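You operate a simulated robot arm through the tools that you are given. There is no shell and no other tool. Be economical: measure what you need, move in short steps, check, and stop when the job is done.

You are at the controls of a simulated robot arm. One attempt, no reset.

## Task
Pack up the desk gauge: box its block, lid on, gauge off.
Fine: the block under the probe goes into the wooden box, which stays where it is; lift the probe before the table moves; leave the table slid out.

Only the result counts: the job must be done as asked and must still hold three seconds after the hand-in. Knocking over, shifting, dropping, spilling or breaking anything else fails it. A push-on lid holds only when it is set on centred and level and pressed home; a screw cap is set on level and turned clockwise until tight.

## Robot
A 6-joint arm with a two-finger parallel gripper, fixed in place. Base frame: the origin is at the foot of the arm, x ahead of it, y to its left, z up; the work surface is at about z = 0. Units: m, rad, N and s.
With the tool pointing down near the work surface it reaches from about 0.14 to 0.58 m from the base axis. Its first joint turns from -1.152 to 1.152 rad. Payload 2.1 kg.
The TCP is the grasp point between the finger pads, 0.03 m short of the fingertips. In the tool frame z runs along the fingers and y along their closing line. Largest opening 0.094 m; finger width 0.028, thickness 0.01; the body of the gripper, 0.05 by 0.096 m, starts 0.055 m behind the TCP.
Orientation is that of the tool frame in the base frame, as a unit quaternion [w, x, y, z]. With the fingers straight down and closing along the base's y, the tool's x points along the base's -x, its y along +y and its z along -z.

## Interface
- The arm moves only by the tool arm_command. Its argument "targets" is a list of rows, each an object (a shift or turn left out is 0, a gripper value left out holds the last) with "linear": the shift along the tool's x, y, z in m, a list of three; "turn": the turn, a rotation vector about the tool's x, y, z in rad, a list of three; "gripper": the closure, from 0 (fully open) to 1 (shut). In form: [{"linear": [x, y, z], "turn": [rx, ry, rz], "gripper": gripper}, ...]. A call has 1 to 8 rows; each row is the pose to reach, as a shift and turn from the pose commanded when the call began, along the tool's axes at that moment. Rows are played at 5 a second. More than 0.05 m and 0.15 rad between two rows, or a gripper value outside its range, and nothing of the call is played. A pose out of reach is approached as far as the arm can. The call stops where the force on the tool passes 70 N (or 10 N more than at its start, if that is more) or the arm is blocked; 0.2 s more then pass. The fingers move at their own pace (about 0.072 m/s each) and stop on an object; they squeeze with about 35 N. The grip force told is the motor's: it shows also when the fingers shut on nothing. Time passes only in rows, and 0.2 s behind the last, so rows that repeat a pose let the fingers close. The reply holds the time, the measured pose of the TCP, the force on the tool along the base axes, the opening and the grip force, in the units named above and with some noise, with the torque about the TCP (base axes, N m) and any sound that the robot's microphone picked up, and new pictures: "pictures" is both (left out), scene, wrist or none.
- Cameras (640 x 400 px; columns grow to the right, rows downward): "scene" is fixed at [0.0566, -0.3674, 0.4953]; the picture's right is [0.80, -0.60, 0.00], its down [-0.28, -0.37, -0.89] and it looks along [0.53, 0.71, -0.47] (base axes); focal length 226 px, centre (320, 200). "wrist" rides on the gripper at [0.076, 0.014, -0.103] in the tool frame; the picture's right is [-0.18, 0.98, 0.00], its down [-0.75, -0.14, -0.64] and it looks along [-0.63, -0.12, 0.77] (tool axes); focal length 243 px, centre (320, 200). There is no depth. A picture from a camera that has moved, and an enlarged one, comes with that camera's place and axes in the base frame and with its lens.
- close_up(camera, box): a new picture of the part [left, top, right, bottom] of that camera's present view, enlarged. The clock stands still meanwhile.
- hand_in(): hands the job in; it is judged then, once.

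Work in short steps. Places have to be worked out from the pictures, the camera data and where the tool is seen: move nearer, look again, correct. Check each grasp and each placing, and mend what went wrong. You have 120 turns and 200 pictures in all, those below and enlarged ones among them. Open the gripper and draw the arm clear of the work before you hand the job in, unless the task says otherwise; then end with one line.

The tools are called as name(argument=value, ...) on one line, values as JSON. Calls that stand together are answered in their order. arm_command: Moves the arm, as the interface text tells. Its arguments: {"type":"object","properties":{"targets":{"type":"array","items":{"type":"object","properties":{"linear":{"type":"array","items":{"type":"number"}},"turn":{"type":"array","items":{"type":"number"}},"gripper":{"type":"number"}}}},"pictures":{"type":"string","enum":["both","scene","wrist","none"]}},"required":["targets"]} The other tools are called the same way: close_up (camera, box) takes an enlarged picture of a part of a camera's view; hand_in () hands the job in.

At the start:

```text
time_s: 0.0
eef_pos: [0.2943, 0.0166, 0.3973]
tool_rot: [0.001, 0.0, 1.0, 0.001]
ft_force: [-0.1, 0.4, -0.3]
wrist_torque: [0.02, 0.0, -0.02]
finger_gap: 0.0939
gripper_force: 0.2
```

scene: 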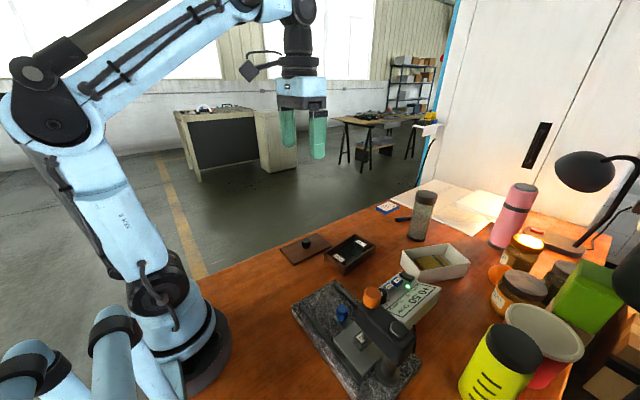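
wrist: 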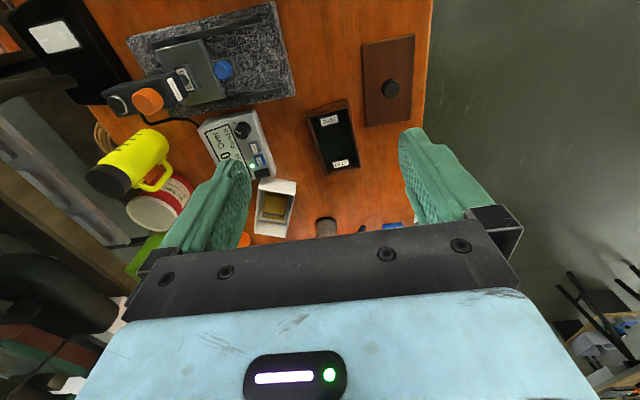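

I start by looking closer at the gauge, the box and lid.

close_up(camera="scene", box=[260, 220, 480, 400])

close_up(camera="wrist", box=[80, 0, 440, 240])

```text
2.22 times, centred on (370, 310) of scene
camera zoom: at [0.0566, -0.3674, 0.4953], right [0.8, -0.6, 0.0], down [-0.28, -0.37, -0.89], along [0.53, 0.71, -0.47], focal length 502 px, centre (209, -44)
```

zoom: 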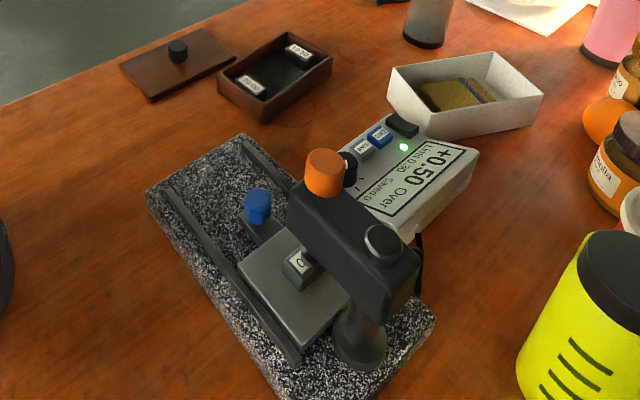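

```text
1.67 times, centred on (260, 120) of wrist
camera zoom: at [0.2168, 0.0297, 0.5003], right [0.18, 0.98, 0.0], down [0.75, -0.14, 0.64], along [0.63, -0.12, -0.77], focal length 404 px, centre (420, 333)
```

zoom: 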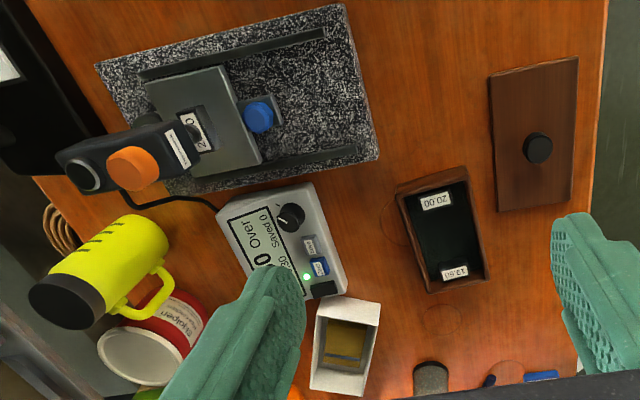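

The gauge is at about (0.28,-0.2), box at (0.45,0.0), and the lid at (0.37,0.13). I move the wrist camera to look at the gauge.

arm_command(targets=[{"linear": [0.02, -0.04, 0.0]}, {"linear": [0.04, -0.08, 0.0]}, {"linear": [0.06, -0.12, 0.0]}, {"linear": [0.08, -0.16, 0.01]}, {"linear": [0.09, -0.19, 0.02]}, {"linear": [0.09, -0.19, 0.02]}])

```text
time_s: 1.4
eef_pos: [0.2046, -0.1749, 0.378]
tool_rot: [0.001, 0.0, 1.0, -0.001]
ft_force: [-1.0, -1.0, 0.2]
wrist_torque: [0.02, 0.01, -0.02]
finger_gap: 0.0938
gripper_force: 0.1
camera wrist: at [0.1268, -0.1616, 0.4804], right [0.18, 0.98, 0.0], down [0.75, -0.14, 0.64], along [0.63, -0.12, -0.77], focal length 243 px, centre (320, 200)
```

scene: 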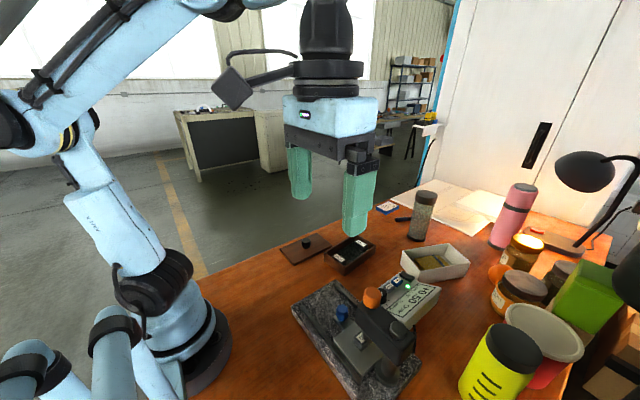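
wrist: 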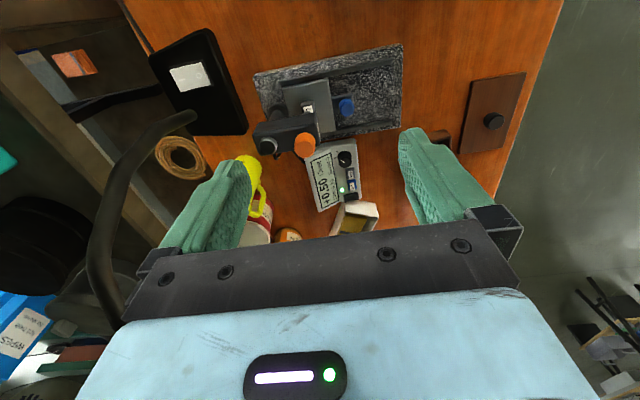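

close_up(camera="wrist", box=[240, 40, 410, 146])

close_up(camera="wrist", box=[290, 120, 400, 220])

close_up(camera="scene", box=[340, 260, 450, 330])

close_up(camera="scene", box=[270, 220, 390, 290])

```text
3.76 times, centred on (325, 93) of wrist
camera zoom: at [0.1268, -0.1616, 0.4804], right [0.18, 0.98, 0.0], down [0.75, -0.14, 0.64], along [0.63, -0.12, -0.77], focal length 913 px, centre (301, 603)
```

zoom: 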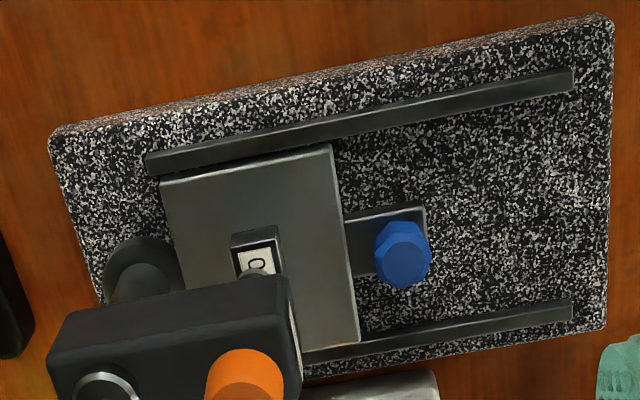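

```text
4.00 times, centred on (345, 170) of wrist
camera zoom: at [0.1268, -0.1616, 0.4804], right [0.18, 0.98, 0.0], down [0.75, -0.14, 0.64], along [0.63, -0.12, -0.77], focal length 970 px, centre (220, 320)
```

zoom: 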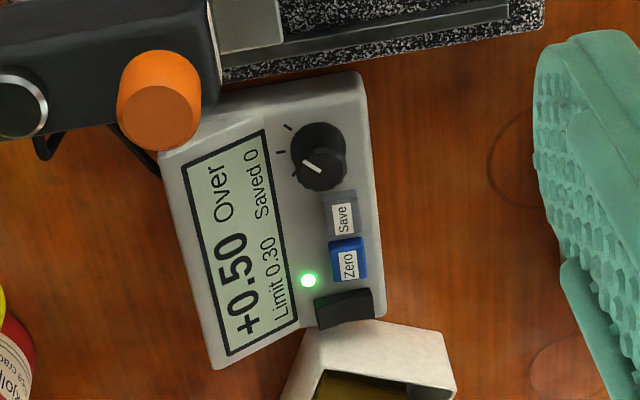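

```text
5.71 times, centred on (395, 295) of scene
camera zoom: at [0.0566, -0.3674, 0.4953], right [0.8, -0.6, 0.0], down [-0.28, -0.37, -0.89], along [0.53, 0.71, -0.47], focal length 1290 px, centre (-109, -343)
```

zoom: 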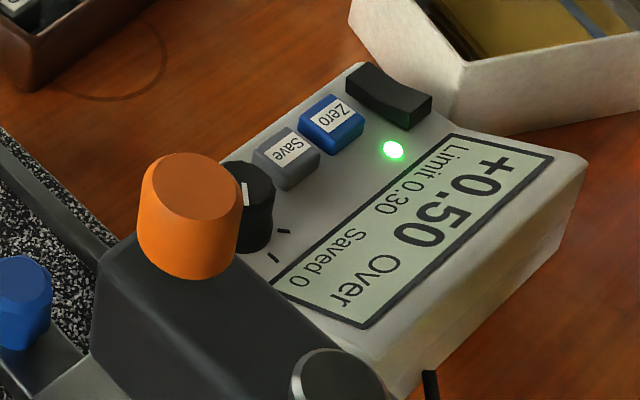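

```text
5.33 times, centred on (330, 255) of scene
camera zoom: at [0.0566, -0.3674, 0.4953], right [0.8, -0.6, 0.0], down [-0.28, -0.37, -0.89], along [0.53, 0.71, -0.47], focal length 1204 px, centre (267, -93)
```

zoom: 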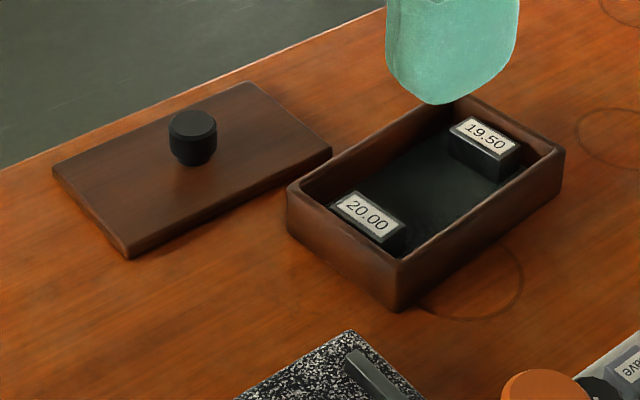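

The probe knob top is about (0.282,-0.212,0.181), and the rails run along y. The blocks 19.50 and 20.00 sit at the ends of the box, so the middle is free. I move above the orange knob.

arm_command(targets=[{"linear": [-0.02, -0.01, 0.03]}, {"linear": [-0.04, -0.02, 0.06]}, {"linear": [-0.06, -0.03, 0.09]}, {"linear": [-0.0774, -0.037, 0.128]}, {"linear": [-0.0774, -0.037, 0.128]}])

```text
time_s: 2.6
eef_pos: [0.2809, -0.212, 0.2485]
tool_rot: [0.001, 0.001, 1.0, 0.0]
ft_force: [-0.3, -0.6, -1.2]
wrist_torque: [0.03, 0.01, -0.02]
finger_gap: 0.0942
gripper_force: 0.1
camera wrist: at [0.2047, -0.1982, 0.3512], right [0.18, 0.98, 0.0], down [0.75, -0.14, 0.64], along [0.63, -0.12, -0.77], focal length 243 px, centre (320, 200)
```

scene: 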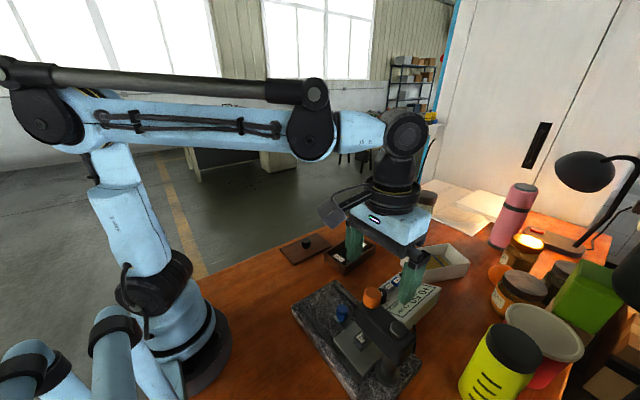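
wrist: 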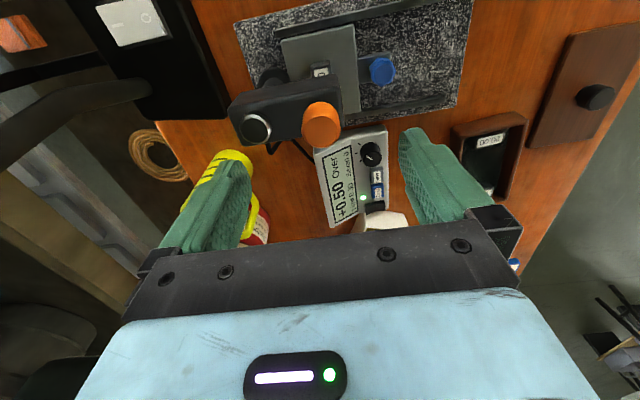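

The knob centre reads (0.278,-0.212). I descend to grasp height and check before closing.

arm_command(targets=[{"linear": [0.002, 0, 0.03]}, {"linear": [0.002, 0, 0.056]}, {"linear": [0.002, 0, 0.056]}])

close_up(camera="scene", box=[310, 220, 450, 370])

```text
time_s: 3.4
eef_pos: [0.2807, -0.2101, 0.1924]
tool_rot: [0.0, 0.0, 1.0, 0.0]
ft_force: [0.4, -0.4, -0.7]
wrist_torque: [0.01, 0.0, 0.0]
finger_gap: 0.0942
gripper_force: 0.1
camera wrist: at [0.2033, -0.1982, 0.2959], right [0.18, 0.98, 0.0], down [0.75, -0.14, 0.64], along [0.63, -0.12, -0.77], focal length 243 px, centre (320, 200)
```

scene: 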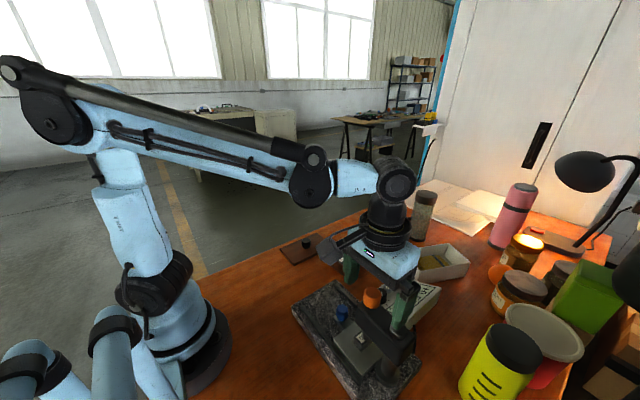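
wrist: 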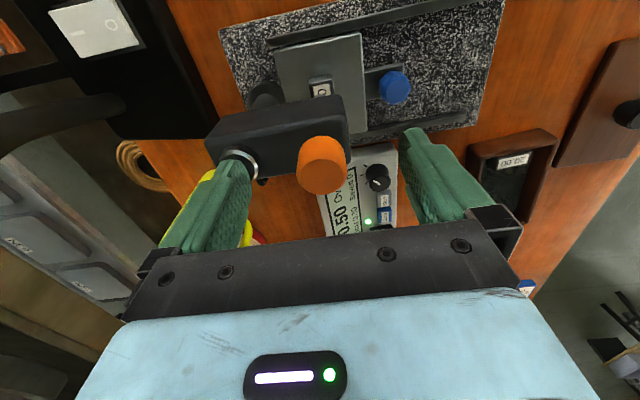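

```text
2.67 times, centred on (380, 295) of scene
camera zoom: at [0.0566, -0.3674, 0.4953], right [0.8, -0.6, 0.0], down [-0.28, -0.37, -0.89], along [0.53, 0.71, -0.47], focal length 602 px, centre (160, -53)
```

zoom: 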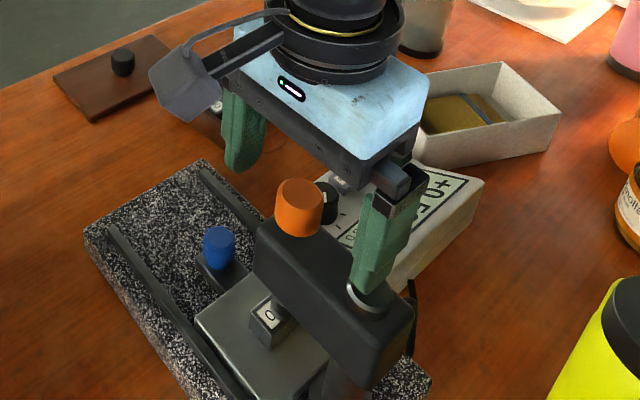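

The −y finger is near the ringed cap on the gauge arm, so I rise, partly close, and come back down.

arm_command(targets=[{"linear": [0, 0, -0.03]}, {"linear": [0, -0.001, -0.03], "gripper": 0.5}, {"linear": [0, -0.001, -0.03]}, {"linear": [0, -0.001, -0.03]}, {"linear": [0, -0.001, -0.015]}, {"linear": [0, -0.001, -0.001]}, {"linear": [0, -0.001, -0.001]}])

close_up(camera="wrist", box=[180, 80, 460, 255])

```text
time_s: 5.0
eef_pos: [0.2801, -0.2107, 0.1952]
tool_rot: [0.0, -0.001, 1.0, 0.0]
ft_force: [-0.8, 0.8, -0.4]
wrist_torque: [0.03, 0.03, 0.01]
finger_gap: 0.0474
gripper_force: 0.1
camera wrist: at [0.2023, -0.198, 0.2982], right [0.18, 0.98, 0.0], down [0.75, -0.14, 0.64], along [0.63, -0.12, -0.77], focal length 243 px, centre (320, 200)
```

scene: 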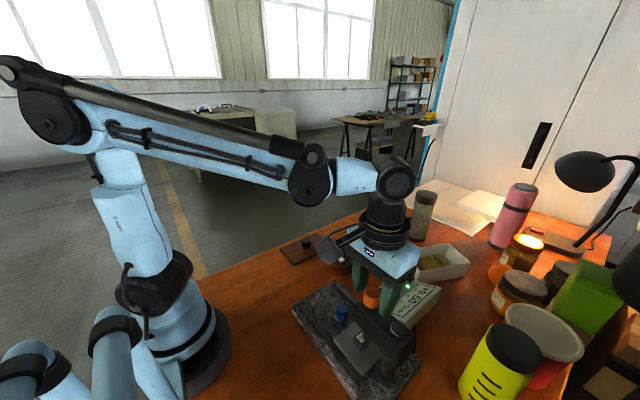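
wrist: 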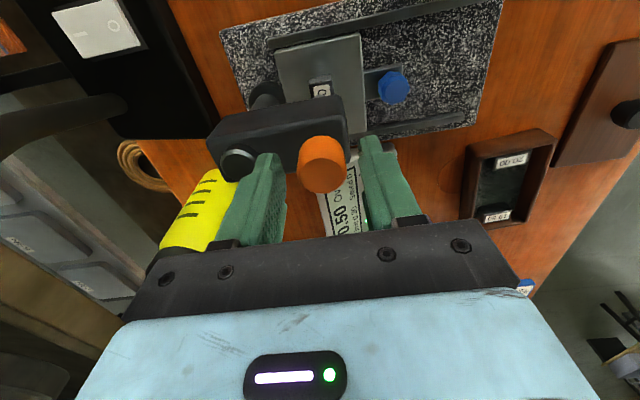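

```text
2.29 times, centred on (320, 168) of wrist
camera zoom: at [0.2023, -0.198, 0.2982], right [0.18, 0.98, 0.0], down [0.75, -0.14, 0.64], along [0.63, -0.12, -0.77], focal length 555 px, centre (320, 274)
```

zoom: 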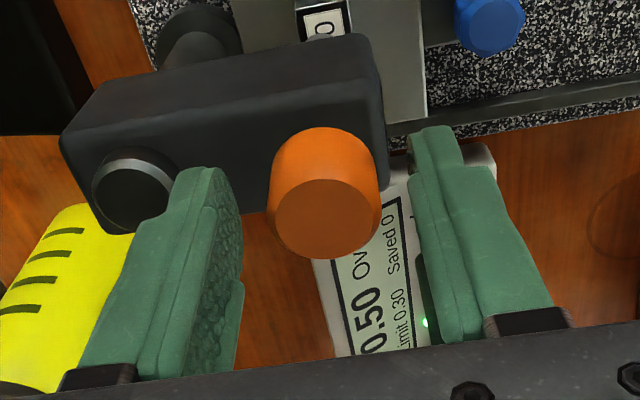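

The knob is centred between the fingers. I lower 4 mm and grip it.

arm_command(targets=[{"linear": [0, 0, 0.004]}, {"linear": [0, 0, 0.004], "gripper": 1}, {"linear": [0, 0, 0.004], "gripper": 1}, {"linear": [0, 0, 0.004], "gripper": 1}], pictures="wrist")

```text
time_s: 6.0
eef_pos: [0.2802, -0.21, 0.1922]
tool_rot: [0.0, 0.0, 1.0, 0.001]
ft_force: [-2.1, 17.8, 1.9]
wrist_torque: [0.13, 0.03, 0.01]
finger_gap: 0.0279
gripper_force: 45.0
camera wrist: at [0.2023, -0.1976, 0.2942], right [0.18, 0.98, 0.0], down [0.75, -0.14, 0.64], along [0.63, -0.12, -0.77], focal length 243 px, centre (320, 200)
```

wrist: 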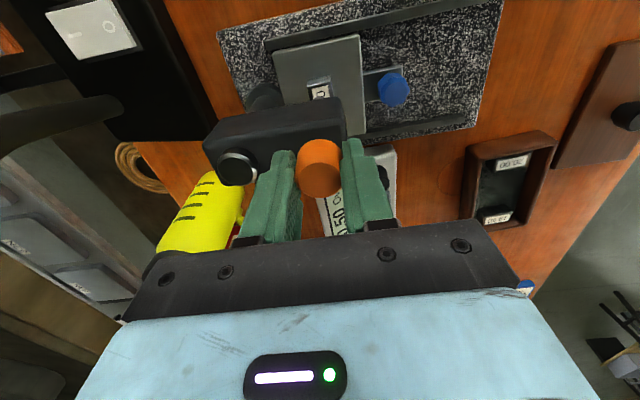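

Gripped, with a side force from a slight y-offset. I relieve it and try a gentle upward pull of 4 mm.

arm_command(targets=[{"linear": [0, 0.002, 0]}, {"linear": [0, 0.002, -0.002]}, {"linear": [0, 0.002, -0.004]}, {"linear": [0, 0.002, -0.004]}], pictures="wrist")

close_up(camera="scene", box=[330, 260, 450, 370])

```text
time_s: 7.0
eef_pos: [0.2806, -0.211, 0.1951]
tool_rot: [0.001, 0.001, 1.0, -0.001]
ft_force: [-2.1, -2.8, -0.9]
wrist_torque: [-0.03, 0.75, -0.02]
finger_gap: 0.0279
gripper_force: 45.0
camera wrist: at [0.2023, -0.1967, 0.2976], right [0.19, 0.98, 0.0], down [0.75, -0.14, 0.64], along [0.63, -0.12, -0.77], focal length 243 px, centre (320, 200)
```

wrist: 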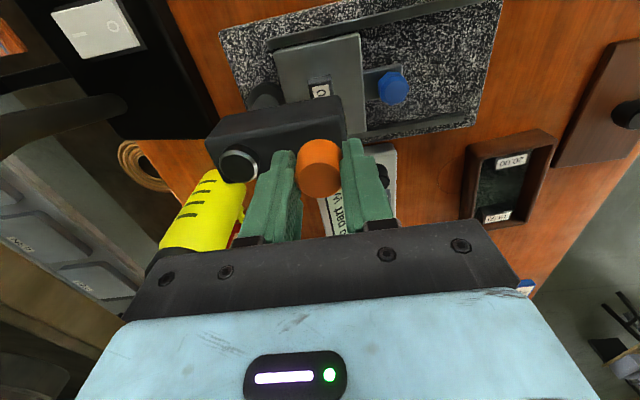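

```text
3.64 times, centred on (390, 315) of scene
camera zoom: at [0.0566, -0.3674, 0.4952], right [0.8, -0.6, 0.0], down [-0.28, -0.37, -0.89], along [0.53, 0.71, -0.47], focal length 821 px, centre (66, -218)
```

zoom: 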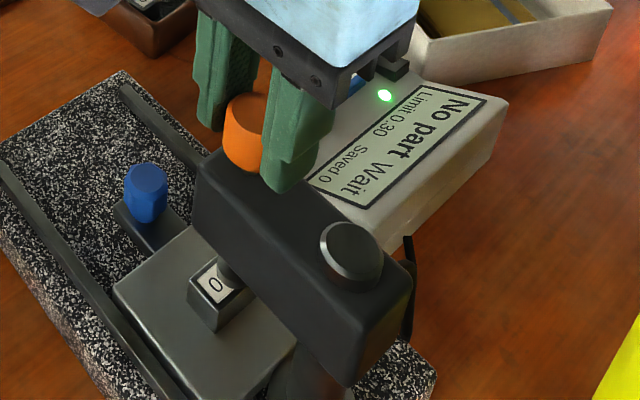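

The display now says "No part / Wait", so pulling lifts the probe. I pull further up and look for a stop or latch.

arm_command(targets=[{"linear": [0, 0, -0.003]}, {"linear": [0, 0, -0.006]}, {"linear": [0, 0, -0.009]}, {"linear": [0, 0, -0.012]}, {"linear": [0, 0, -0.012]}], pictures="none")

close_up(camera="scene", box=[330, 260, 450, 370])

```text
time_s: 8.2
eef_pos: [0.28, -0.2099, 0.2068]
tool_rot: [0.001, 0.0, 1.0, 0.0]
ft_force: [-6.6, -1.5, -0.7]
wrist_torque: [-0.06, -0.37, 0.04]
finger_gap: 0.0277
gripper_force: 45.3
```

```text
3.64 times, centred on (390, 315) of scene
camera zoom: at [0.0566, -0.3674, 0.4952], right [0.8, -0.6, 0.0], down [-0.28, -0.37, -0.89], along [0.53, 0.71, -0.47], focal length 821 px, centre (66, -218)
```

zoom: 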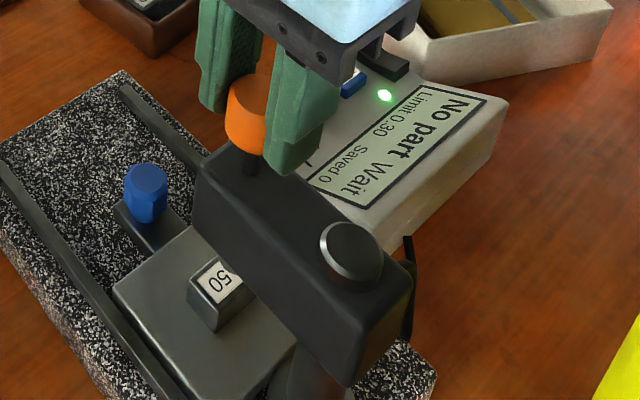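

The stem is out 15 mm and the probe is off the block. I feel for the upper stop.

arm_command(targets=[{"linear": [0, 0, -0.002]}, {"linear": [0, 0, -0.004]}, {"linear": [0, 0, -0.006]}, {"linear": [0, 0, -0.006]}], pictures="none")

close_up(camera="scene", box=[330, 260, 450, 370])

```text
time_s: 9.2
eef_pos: [0.2792, -0.2092, 0.2129]
tool_rot: [0.002, -0.001, 1.0, 0.0]
ft_force: [2.5, -7.8, 2.6]
wrist_torque: [-0.08, 0.2, 0.04]
finger_gap: 0.0282
gripper_force: 45.5
```

```text
3.64 times, centred on (390, 315) of scene
camera zoom: at [0.0566, -0.3674, 0.4953], right [0.8, -0.6, 0.0], down [-0.28, -0.37, -0.89], along [0.53, 0.71, -0.47], focal length 821 px, centre (66, -218)
```

zoom: 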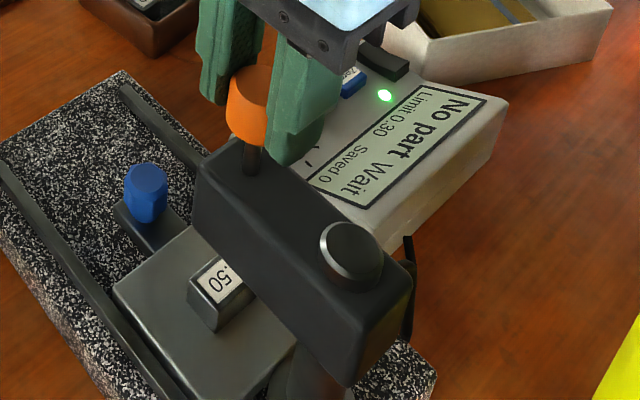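

Still moving freely; I go a bit further.

arm_command(targets=[{"linear": [0, 0, -0.002]}, {"linear": [0, 0, -0.004]}, {"linear": [0, 0, -0.006]}, {"linear": [0, 0, -0.006]}], pictures="none")

close_up(camera="scene", box=[330, 260, 450, 370])

```text
time_s: 10.2
eef_pos: [0.2786, -0.2094, 0.2178]
tool_rot: [0.001, 0.001, 1.0, -0.003]
ft_force: [5.8, -23.6, -38.3]
wrist_torque: [0.05, 0.02, 0.01]
finger_gap: 0.0282
gripper_force: 44.5
```

```text
3.64 times, centred on (390, 315) of scene
camera zoom: at [0.0568, -0.3675, 0.4951], right [0.8, -0.6, 0.0], down [-0.28, -0.37, -0.89], along [0.53, 0.71, -0.47], focal length 821 px, centre (66, -218)
```

zoom: 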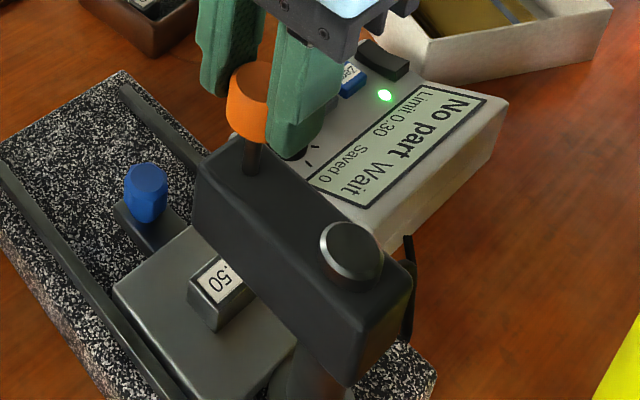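

The upper stop is reached (38 N). I relax and then probe slightly downward to feel if it holds by itself.

arm_command(targets=[{"linear": [0, -0.002, 0.003]}, {"linear": [0, -0.002, 0.004]}, {"linear": [0, -0.002, 0.004]}], pictures="none")

arm_command(targets=[{"linear": [0, 0, 0.002]}, {"linear": [0, 0, 0.003]}, {"linear": [0, 0, 0.003]}], pictures="none")

close_up(camera="scene", box=[330, 260, 450, 370])

```text
time_s: 11.0
eef_pos: [0.2796, -0.2094, 0.2146]
tool_rot: [0.0, 0.0, 1.0, 0.001]
ft_force: [0.0, -4.0, 2.8]
wrist_torque: [-0.58, -0.1, 0.03]
finger_gap: 0.0277
gripper_force: 45.0
```

```text
time_s: 11.8
eef_pos: [0.2796, -0.209, 0.2108]
tool_rot: [0.001, 0.0, 1.0, 0.001]
ft_force: [3.5, 6.5, -0.9]
wrist_torque: [-0.29, 0.18, 0.02]
finger_gap: 0.0278
gripper_force: 44.6
```

```text
3.64 times, centred on (390, 315) of scene
camera zoom: at [0.0567, -0.3674, 0.4953], right [0.8, -0.6, 0.0], down [-0.28, -0.37, -0.89], along [0.53, 0.71, -0.47], focal length 821 px, centre (66, -218)
```

zoom: 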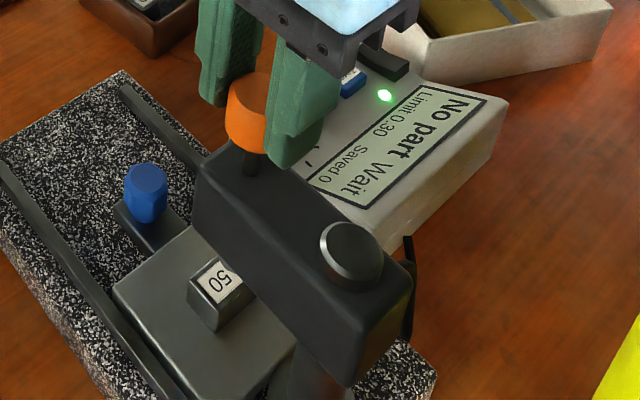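

No latch felt; I test its self-holding at a low height (about 3 mm above the block), where a drop would be harmless.

arm_command(targets=[{"linear": [0, 0, 0.005]}, {"linear": [0, 0, 0.01]}, {"linear": [0, 0, 0.0145]}, {"linear": [0, 0, 0.0145]}], pictures="none")

close_up(camera="scene", box=[330, 260, 450, 370])

arm_command(targets=[{"linear": [0, 0, 0], "gripper": 0.5}, {"linear": [0, 0, 0], "gripper": 0.5}, {"linear": [0, 0, 0], "gripper": 0.5}], pictures="none")

close_up(camera="scene", box=[330, 260, 450, 370])

```text
time_s: 12.8
eef_pos: [0.2802, -0.2102, 0.1982]
tool_rot: [-0.001, 0.0, 1.0, 0.0]
ft_force: [-4.3, 13.1, -0.6]
wrist_torque: [-0.19, 0.29, -0.01]
finger_gap: 0.0282
gripper_force: 44.8
```

```text
3.64 times, centred on (390, 315) of scene
camera zoom: at [0.0566, -0.3674, 0.4953], right [0.8, -0.6, 0.0], down [-0.28, -0.37, -0.89], along [0.53, 0.71, -0.47], focal length 821 px, centre (66, -218)
```

zoom: 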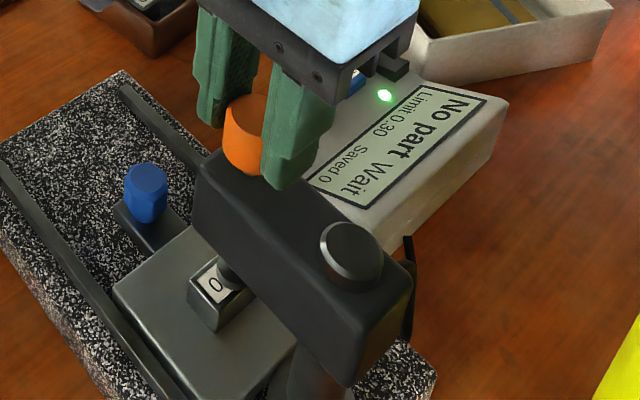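

```text
time_s: 13.6
eef_pos: [0.2798, -0.2098, 0.1981]
tool_rot: [0.0, 0.0, 1.0, 0.0]
ft_force: [-0.7, -0.9, -0.4]
wrist_torque: [-0.01, 0.02, -0.06]
finger_gap: 0.0473
gripper_force: 0.0
```

```text
3.64 times, centred on (390, 315) of scene
camera zoom: at [0.0566, -0.3674, 0.4953], right [0.8, -0.6, 0.0], down [-0.28, -0.37, -0.89], along [0.53, 0.71, -0.47], focal length 821 px, centre (66, -218)
```

zoom: 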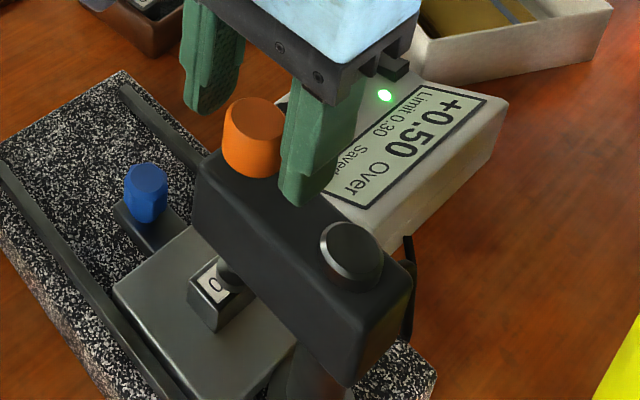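

It falls back, so it needs a latch, probably by twisting at the top. I regrip, lift near the stop, and try a twist.

arm_command(targets=[{"linear": [0, 0.0015, 0.006]}, {"linear": [0, 0.0015, 0.006], "gripper": 1}, {"linear": [0, 0.0015, 0.006]}, {"linear": [0, 0.0015, 0.006]}, {"linear": [0, 0.0015, -0.002]}, {"linear": [0, 0.0015, -0.01]}, {"linear": [0, 0.0015, -0.0155]}, {"linear": [0, 0.0015, -0.0155]}], pictures="none")

arm_command(targets=[{"turn": [0, 0, 0.1]}, {"turn": [0, 0, 0.2]}, {"turn": [0, 0, 0.3]}, {"turn": [0, 0, 0.4]}, {"turn": [0, 0, 0.5]}, {"turn": [0, 0, 0.5]}], pictures="none")

close_up(camera="scene", box=[330, 260, 450, 370])

```text
time_s: 15.4
eef_pos: [0.2798, -0.2103, 0.2134]
tool_rot: [0.002, 0.0, 1.0, 0.0]
ft_force: [10.6, -9.9, 3.8]
wrist_torque: [-0.24, 0.14, 0.04]
finger_gap: 0.0281
gripper_force: 45.1
```

```text
time_s: 16.8
eef_pos: [0.2794, -0.2091, 0.2117]
tool_rot: [0.0, 0.249, 0.969, -0.001]
ft_force: [-1.2, -6.8, 2.4]
wrist_torque: [-0.19, 0.1, 0.17]
finger_gap: 0.0279
gripper_force: 44.4
```

```text
3.64 times, centred on (390, 315) of scene
camera zoom: at [0.0566, -0.3674, 0.4953], right [0.8, -0.6, 0.0], down [-0.28, -0.37, -0.89], along [0.53, 0.71, -0.47], focal length 821 px, centre (66, -218)
```

zoom: 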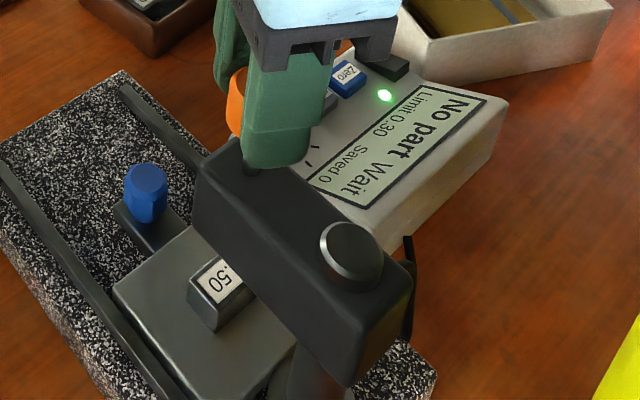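

It turns with some torque (0.17). I test whether it now resists lowering.

arm_command(targets=[{"linear": [0, 0, 0.002]}, {"linear": [0, 0, 0.004]}, {"linear": [0, 0, 0.004]}], pictures="none")

```text
time_s: 17.6
eef_pos: [0.28, -0.2092, 0.2089]
tool_rot: [0.0, 0.248, 0.969, 0.001]
ft_force: [-7.1, -4.5, -0.3]
wrist_torque: [-0.22, -0.23, -0.17]
finger_gap: 0.0283
gripper_force: 45.4
```

Not locked. I go back up to the stop region and twist on to about 90°.

arm_command(targets=[{"linear": [0, 0, -0.004]}, {"linear": [0, 0, -0.004], "turn": [0, 0, 0.14]}, {"linear": [0, 0, -0.004], "turn": [0, 0, 0.28]}, {"linear": [0, 0, -0.004], "turn": [0, 0, 0.42]}, {"linear": [0, 0, -0.004], "turn": [0, 0, 0.56]}, {"linear": [0, 0, -0.004], "turn": [0, 0, 0.7]}, {"linear": [0, 0, -0.004], "turn": [0, 0, 0.84]}, {"linear": [0, 0, -0.004], "turn": [0, 0, 0.98]}], pictures="none")

arm_command(targets=[{"linear": [0, 0, 0.002]}, {"linear": [0, 0, 0.004]}, {"linear": [0, 0, 0.004]}], pictures="scene")

```text
time_s: 19.4
eef_pos: [0.2795, -0.2101, 0.2117]
tool_rot: [-0.001, 0.676, 0.737, 0.002]
ft_force: [-2.5, -2.1, 2.5]
wrist_torque: [0.08, 0.12, 0.63]
finger_gap: 0.0281
gripper_force: 45.1
```

```text
time_s: 20.2
eef_pos: [0.2802, -0.2098, 0.208]
tool_rot: [-0.001, 0.675, 0.737, 0.001]
ft_force: [-0.1, 0.7, 0.8]
wrist_torque: [0.49, 0.17, -0.1]
finger_gap: 0.0279
gripper_force: 45.1
```

scene: 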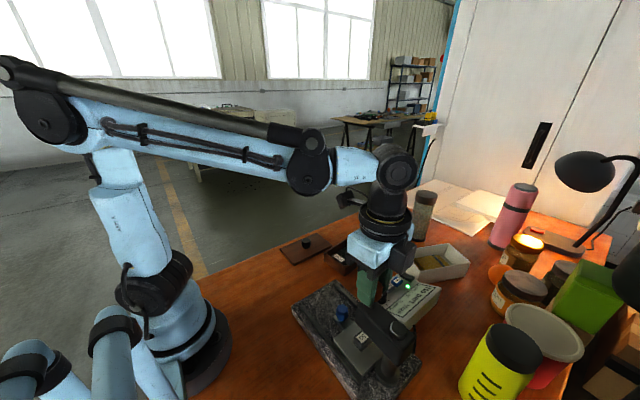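

Force readings hint at an upward push of ~3 N near the top and none below, perhaps an over-centre hold. I lift to the top again and measure.

arm_command(targets=[{"linear": [0, 0, -0.003]}, {"linear": [0, 0, -0.006]}, {"linear": [0, 0, -0.006]}, {"linear": [0, 0, -0.006]}], pictures="none")

arm_command(targets=[{"linear": [0, 0, 0.001]}, {"linear": [0, 0, 0.001]}, {"linear": [0, 0, 0.001]}], pictures="none")

arm_command(targets=[{"linear": [0, 0, 0.001]}, {"linear": [0, 0, 0.001]}, {"linear": [0, 0, 0.001]}], pictures="none")

```text
time_s: 21.2
eef_pos: [0.2796, -0.2099, 0.2148]
tool_rot: [0.001, 0.674, 0.739, 0.002]
ft_force: [12.4, -2.4, -38.2]
wrist_torque: [-0.16, -0.03, 0.09]
finger_gap: 0.0281
gripper_force: 44.9
```

```text
time_s: 22.0
eef_pos: [0.2799, -0.2093, 0.2139]
tool_rot: [0.001, 0.674, 0.739, 0.001]
ft_force: [16.8, -2.8, -20.3]
wrist_torque: [-0.07, -0.07, 0.14]
finger_gap: 0.0279
gripper_force: 45.4
```

```text
time_s: 22.8
eef_pos: [0.2796, -0.2101, 0.2131]
tool_rot: [0.001, 0.675, 0.738, 0.002]
ft_force: [20.9, -0.1, 2.5]
wrist_torque: [0.21, -0.1, 0.11]
finger_gap: 0.0278
gripper_force: 44.7
```

Clear switch-over: about +2.5 N upward near the top. I centre the grip and release here.

arm_command(targets=[{"linear": [0, 0.002, 0]}, {"linear": [0, 0.002, 0]}, {"linear": [0, 0.002, 0], "gripper": 0.45}, {"linear": [0, 0.002, 0], "gripper": 0.45}, {"linear": [0, 0.002, 0]}], pictures="none")

close_up(camera="scene", box=[330, 260, 450, 370])

```text
time_s: 24.0
eef_pos: [0.2807, -0.2083, 0.2128]
tool_rot: [0.001, 0.675, 0.738, 0.0]
ft_force: [0.1, 0.4, 0.1]
wrist_torque: [0.02, 0.03, -0.01]
finger_gap: 0.0519
gripper_force: 0.1
```

```text
3.64 times, centred on (390, 315) of scene
camera zoom: at [0.0566, -0.3674, 0.4953], right [0.8, -0.6, 0.0], down [-0.28, -0.37, -0.89], along [0.53, 0.71, -0.47], focal length 821 px, centre (66, -218)
```

zoom: 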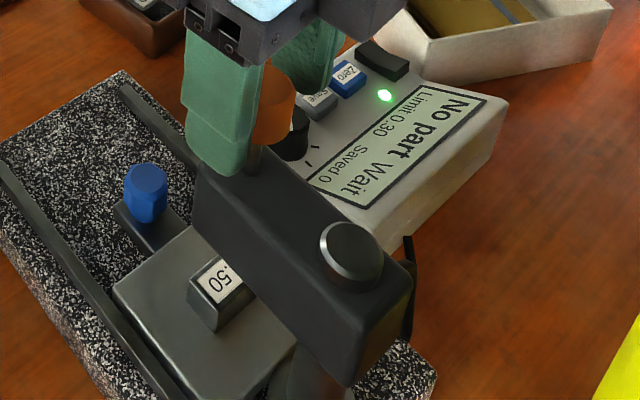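

The probe stays up. I withdraw upward and square the tool to 90°.

arm_command(targets=[{"linear": [0, 0, -0.02]}, {"linear": [0, 0, -0.05], "turn": [0, 0, 0.05]}, {"linear": [0, 0, -0.08], "turn": [0, 0, 0.089]}, {"linear": [0, 0, -0.08], "turn": [0, 0, 0.089]}])

close_up(camera="scene", box=[280, 260, 450, 370])

```text
time_s: 25.0
eef_pos: [0.2803, -0.2092, 0.2934]
tool_rot: [0.001, 0.707, 0.707, 0.0]
ft_force: [-0.1, -1.0, -0.4]
wrist_torque: [0.05, -0.02, 0.0]
finger_gap: 0.0519
gripper_force: 0.1
camera wrist: at [0.2938, -0.1337, 0.3959], right [0.98, -0.18, 0.0], down [-0.14, -0.75, 0.64], along [-0.12, -0.63, -0.77], focal length 243 px, centre (320, 200)
```

scene: 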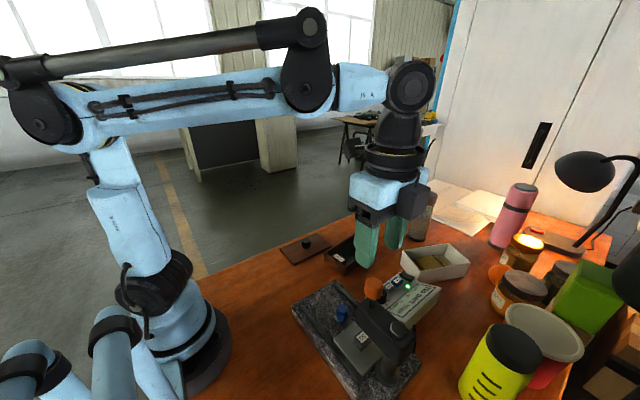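
wrist: 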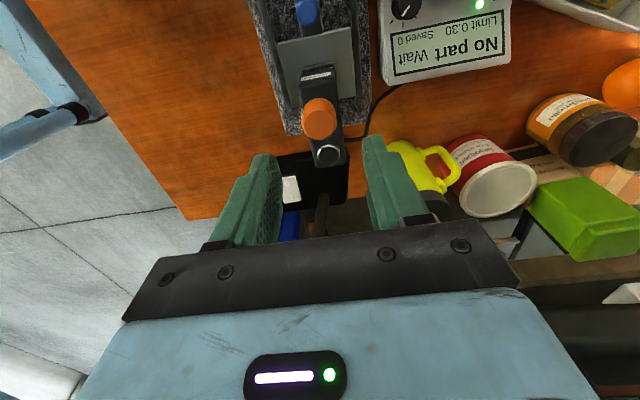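

```text
3.64 times, centred on (365, 315) of scene
camera zoom: at [0.0566, -0.3674, 0.4953], right [0.8, -0.6, 0.0], down [-0.28, -0.37, -0.89], along [0.53, 0.71, -0.47], focal length 821 px, centre (156, -218)
```

zoom: 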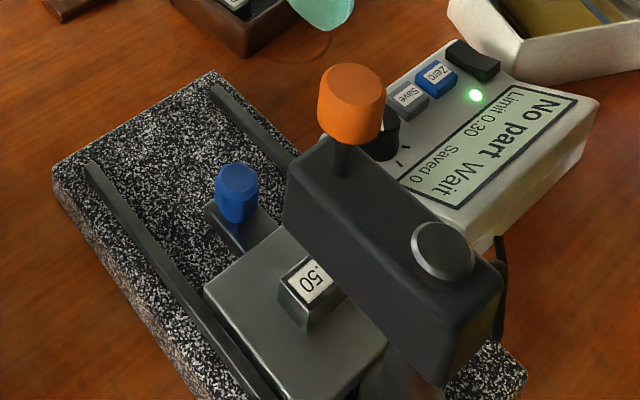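

The probe is clearly up and holding. Now I go above the blue table knob at about (0.278,-0.1445).

arm_command(targets=[{"linear": [0.04, -0.002, 0.02]}, {"linear": [0.0645, -0.002, 0.06]}, {"linear": [0.0645, -0.002, 0.1]}, {"linear": [0.0645, -0.002, 0.14]}, {"linear": [0.0645, -0.002, 0.155]}, {"linear": [0.0645, -0.002, 0.155]}])

close_up(camera="scene", box=[280, 240, 420, 350])

```text
time_s: 26.4
eef_pos: [0.28, -0.1426, 0.1395]
tool_rot: [0.001, 0.706, 0.708, 0.0]
ft_force: [0.2, -0.1, -0.5]
wrist_torque: [-0.01, 0.01, -0.04]
finger_gap: 0.0517
gripper_force: 0.1
camera wrist: at [0.2927, -0.0683, 0.2425], right [0.98, -0.18, 0.0], down [-0.14, -0.75, 0.64], along [-0.12, -0.63, -0.77], focal length 243 px, centre (320, 200)
```

scene: 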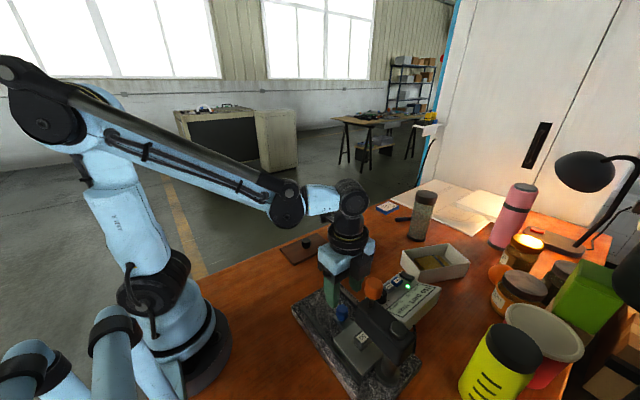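
wrist: 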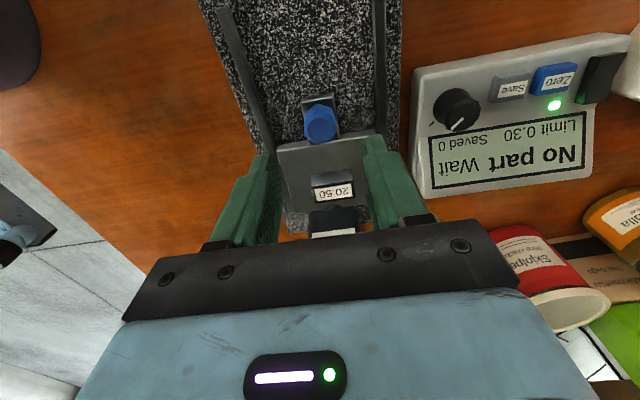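

```text
3.64 times, centred on (350, 295) of scene
camera zoom: at [0.0566, -0.3674, 0.4953], right [0.8, -0.6, 0.0], down [-0.28, -0.37, -0.89], along [0.53, 0.71, -0.47], focal length 821 px, centre (211, -146)
```

zoom: 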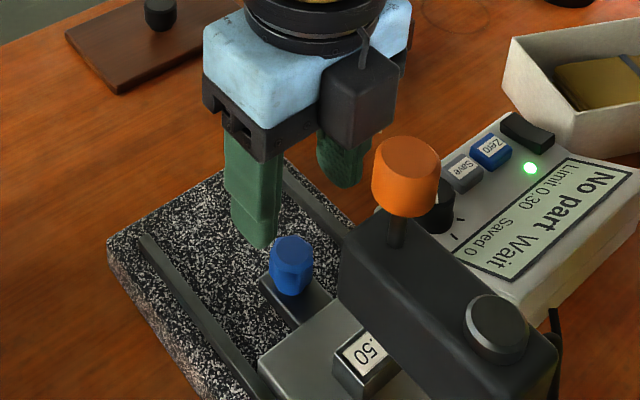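

Refined knob position is (0.280,-0.139), top z about 0.067. I descend to TCP z 0.083, ready to grip.

arm_command(targets=[{"linear": [0.0036, 0, 0.03]}, {"linear": [0.0036, 0, 0.045]}, {"linear": [0.0036, 0, 0.0565]}, {"linear": [0.0036, 0, 0.0565]}], pictures="wrist")

close_up(camera="scene", box=[280, 240, 420, 350])

```text
time_s: 27.4
eef_pos: [0.2797, -0.141, 0.0825]
tool_rot: [0.0, 0.706, 0.708, 0.001]
ft_force: [0.0, -0.3, 0.3]
wrist_torque: [0.01, 0.0, -0.02]
finger_gap: 0.0518
gripper_force: 0.0
camera wrist: at [0.2923, -0.0654, 0.1847], right [0.98, -0.18, 0.0], down [-0.14, -0.75, 0.64], along [-0.12, -0.63, -0.77], focal length 243 px, centre (320, 200)
```

wrist: 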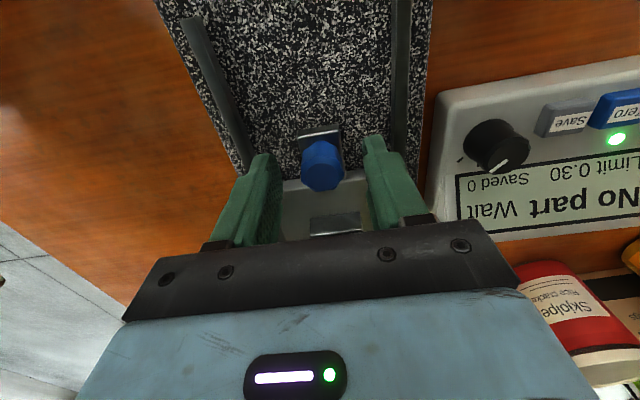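

```text
3.64 times, centred on (350, 295) of scene
camera zoom: at [0.0566, -0.3674, 0.4953], right [0.8, -0.6, 0.0], down [-0.28, -0.37, -0.89], along [0.53, 0.71, -0.47], focal length 821 px, centre (211, -146)
```

zoom: 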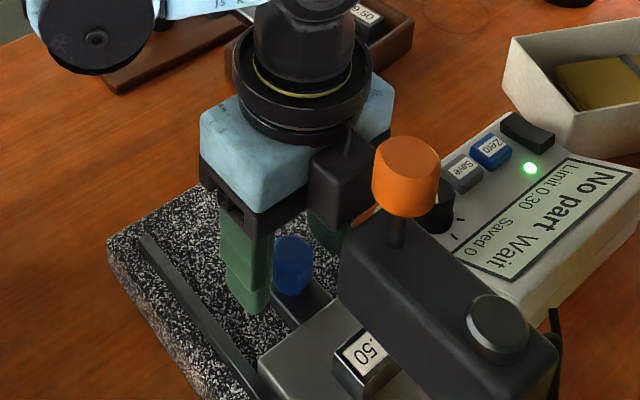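

The knob projects right between the pads. I close on it.

arm_command(targets=[{"gripper": 1}, {"gripper": 1}, {"gripper": 1}], pictures="wrist")

```text
time_s: 28.2
eef_pos: [0.2802, -0.1408, 0.0806]
tool_rot: [0.001, 0.707, 0.707, 0.001]
ft_force: [10.9, -0.1, -11.3]
wrist_torque: [-0.01, 0.14, -0.04]
finger_gap: 0.0244
gripper_force: 44.7
camera wrist: at [0.2927, -0.0654, 0.1849], right [0.98, -0.18, 0.0], down [-0.14, -0.75, 0.64], along [-0.11, -0.63, -0.77], focal length 243 px, centre (320, 200)
```

wrist: 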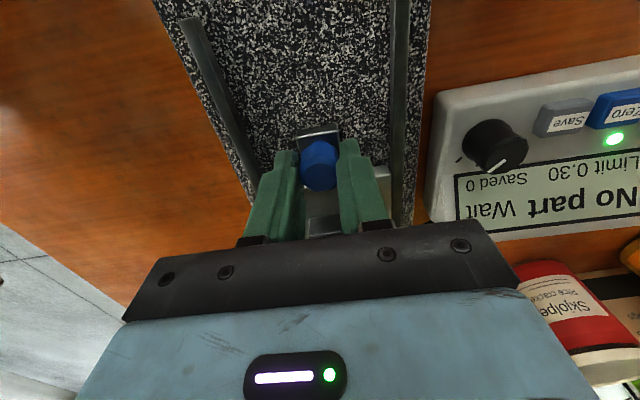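

Gripped (gap 24 mm). I pull the table slowly along +y.

arm_command(targets=[{"linear": [0.003, 0.001, 0.001]}, {"linear": [0.009, 0.001, 0.001]}, {"linear": [0.015, 0.001, 0.001]}, {"linear": [0.021, 0.001, 0.001]}, {"linear": [0.027, 0.001, 0.001]}, {"linear": [0.033, 0.001, 0.001]}, {"linear": [0.038, 0.001, 0.001]}, {"linear": [0.04, 0.001, 0.001]}], pictures="none")

close_up(camera="scene", box=[260, 240, 430, 370])

```text
time_s: 30.0
eef_pos: [0.28, -0.1016, 0.0798]
tool_rot: [0.001, 0.707, 0.707, 0.0]
ft_force: [-7.9, -1.1, 38.5]
wrist_torque: [-0.1, 0.18, 0.01]
finger_gap: 0.0247
gripper_force: 44.7
```

```text
3.08 times, centred on (345, 305) of scene
camera zoom: at [0.0565, -0.3674, 0.4953], right [0.8, -0.6, 0.0], down [-0.28, -0.37, -0.89], along [0.53, 0.71, -0.47], focal length 695 px, centre (243, -123)
```

zoom: 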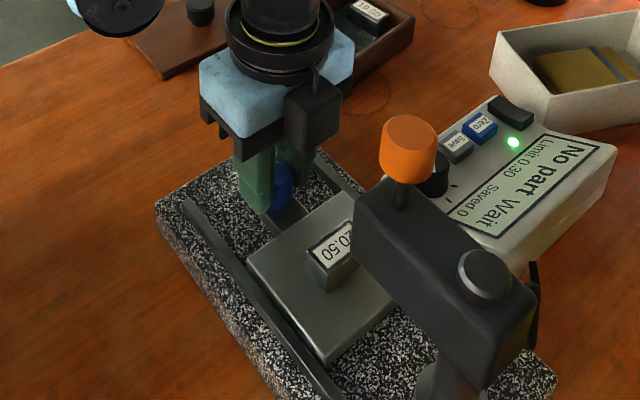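

The table follows freely. I relieve the downward press and continue outward until the stop.

arm_command(targets=[{"linear": [0.003, 0, -0.0015]}, {"linear": [0.009, 0, -0.0015]}, {"linear": [0.015, 0, -0.0015]}, {"linear": [0.021, 0, -0.0015]}, {"linear": [0.027, 0, -0.0015]}, {"linear": [0.031, 0, -0.0015]}, {"linear": [0.035, 0, -0.0015]}, {"linear": [0.035, 0, -0.0015]}], pictures="none")

close_up(camera="scene", box=[260, 240, 430, 370])

```text
time_s: 31.8
eef_pos: [0.2793, -0.0656, 0.0816]
tool_rot: [-0.001, 0.706, 0.708, -0.001]
ft_force: [-18.2, -0.8, -35.7]
wrist_torque: [-0.14, -0.03, -0.05]
finger_gap: 0.0245
gripper_force: 45.2
```

```text
3.08 times, centred on (345, 305) of scene
camera zoom: at [0.0567, -0.3674, 0.4952], right [0.8, -0.6, 0.0], down [-0.28, -0.37, -0.89], along [0.53, 0.71, -0.47], focal length 695 px, centre (243, -123)
```

zoom: 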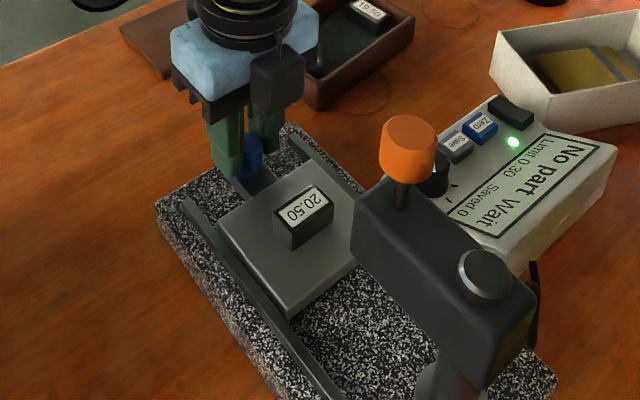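

Not at the stop yet; I continue outward in small steps.

arm_command(targets=[{"linear": [0.003, -0.001, 0.0008]}, {"linear": [0.006, -0.001, 0.0008]}, {"linear": [0.009, -0.001, 0.0008]}, {"linear": [0.012, -0.001, 0.0008]}, {"linear": [0.014, -0.001, 0.0008]}, {"linear": [0.014, -0.001, 0.0008]}], pictures="none")

close_up(camera="scene", box=[260, 240, 430, 370])

```text
time_s: 33.2
eef_pos: [0.2792, -0.0522, 0.0811]
tool_rot: [0.0, 0.707, 0.707, 0.0]
ft_force: [-13.0, -0.2, 37.6]
wrist_torque: [-0.11, 0.36, -0.07]
finger_gap: 0.0247
gripper_force: 45.1
```

```text
3.08 times, centred on (345, 305) of scene
camera zoom: at [0.0565, -0.3674, 0.4953], right [0.8, -0.6, 0.0], down [-0.28, -0.37, -0.89], along [0.53, 0.71, -0.47], focal length 695 px, centre (243, -123)
```

zoom: 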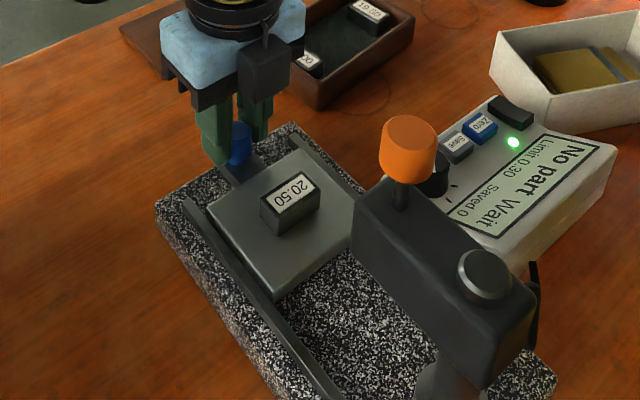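

Travel is 88 mm; I probe a few mm further for an end stop.

arm_command(targets=[{"linear": [0.002, 0, -0.0008]}, {"linear": [0.004, 0, -0.0008]}, {"linear": [0.006, 0, -0.0008]}, {"linear": [0.006, 0, -0.0008]}], pictures="none")

close_up(camera="scene", box=[260, 240, 430, 370])

```text
time_s: 34.2
eef_pos: [0.2786, -0.0463, 0.0811]
tool_rot: [0.001, 0.706, 0.708, 0.001]
ft_force: [-4.1, 2.4, 14.3]
wrist_torque: [-0.07, 0.15, 0.0]
finger_gap: 0.0244
gripper_force: 44.6
```

```text
3.08 times, centred on (345, 305) of scene
camera zoom: at [0.0566, -0.3674, 0.4953], right [0.8, -0.6, 0.0], down [-0.28, -0.37, -0.89], along [0.53, 0.71, -0.47], focal length 695 px, centre (243, -123)
```

zoom: 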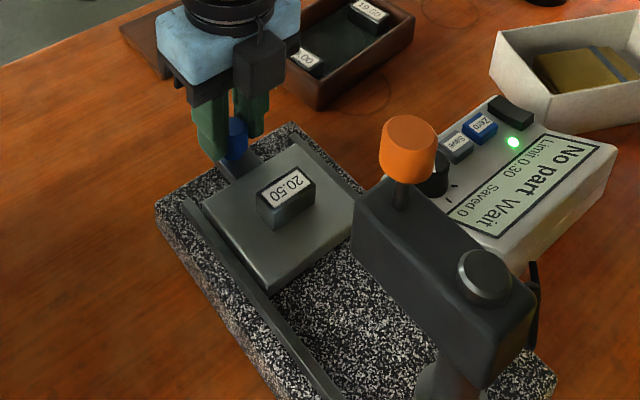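

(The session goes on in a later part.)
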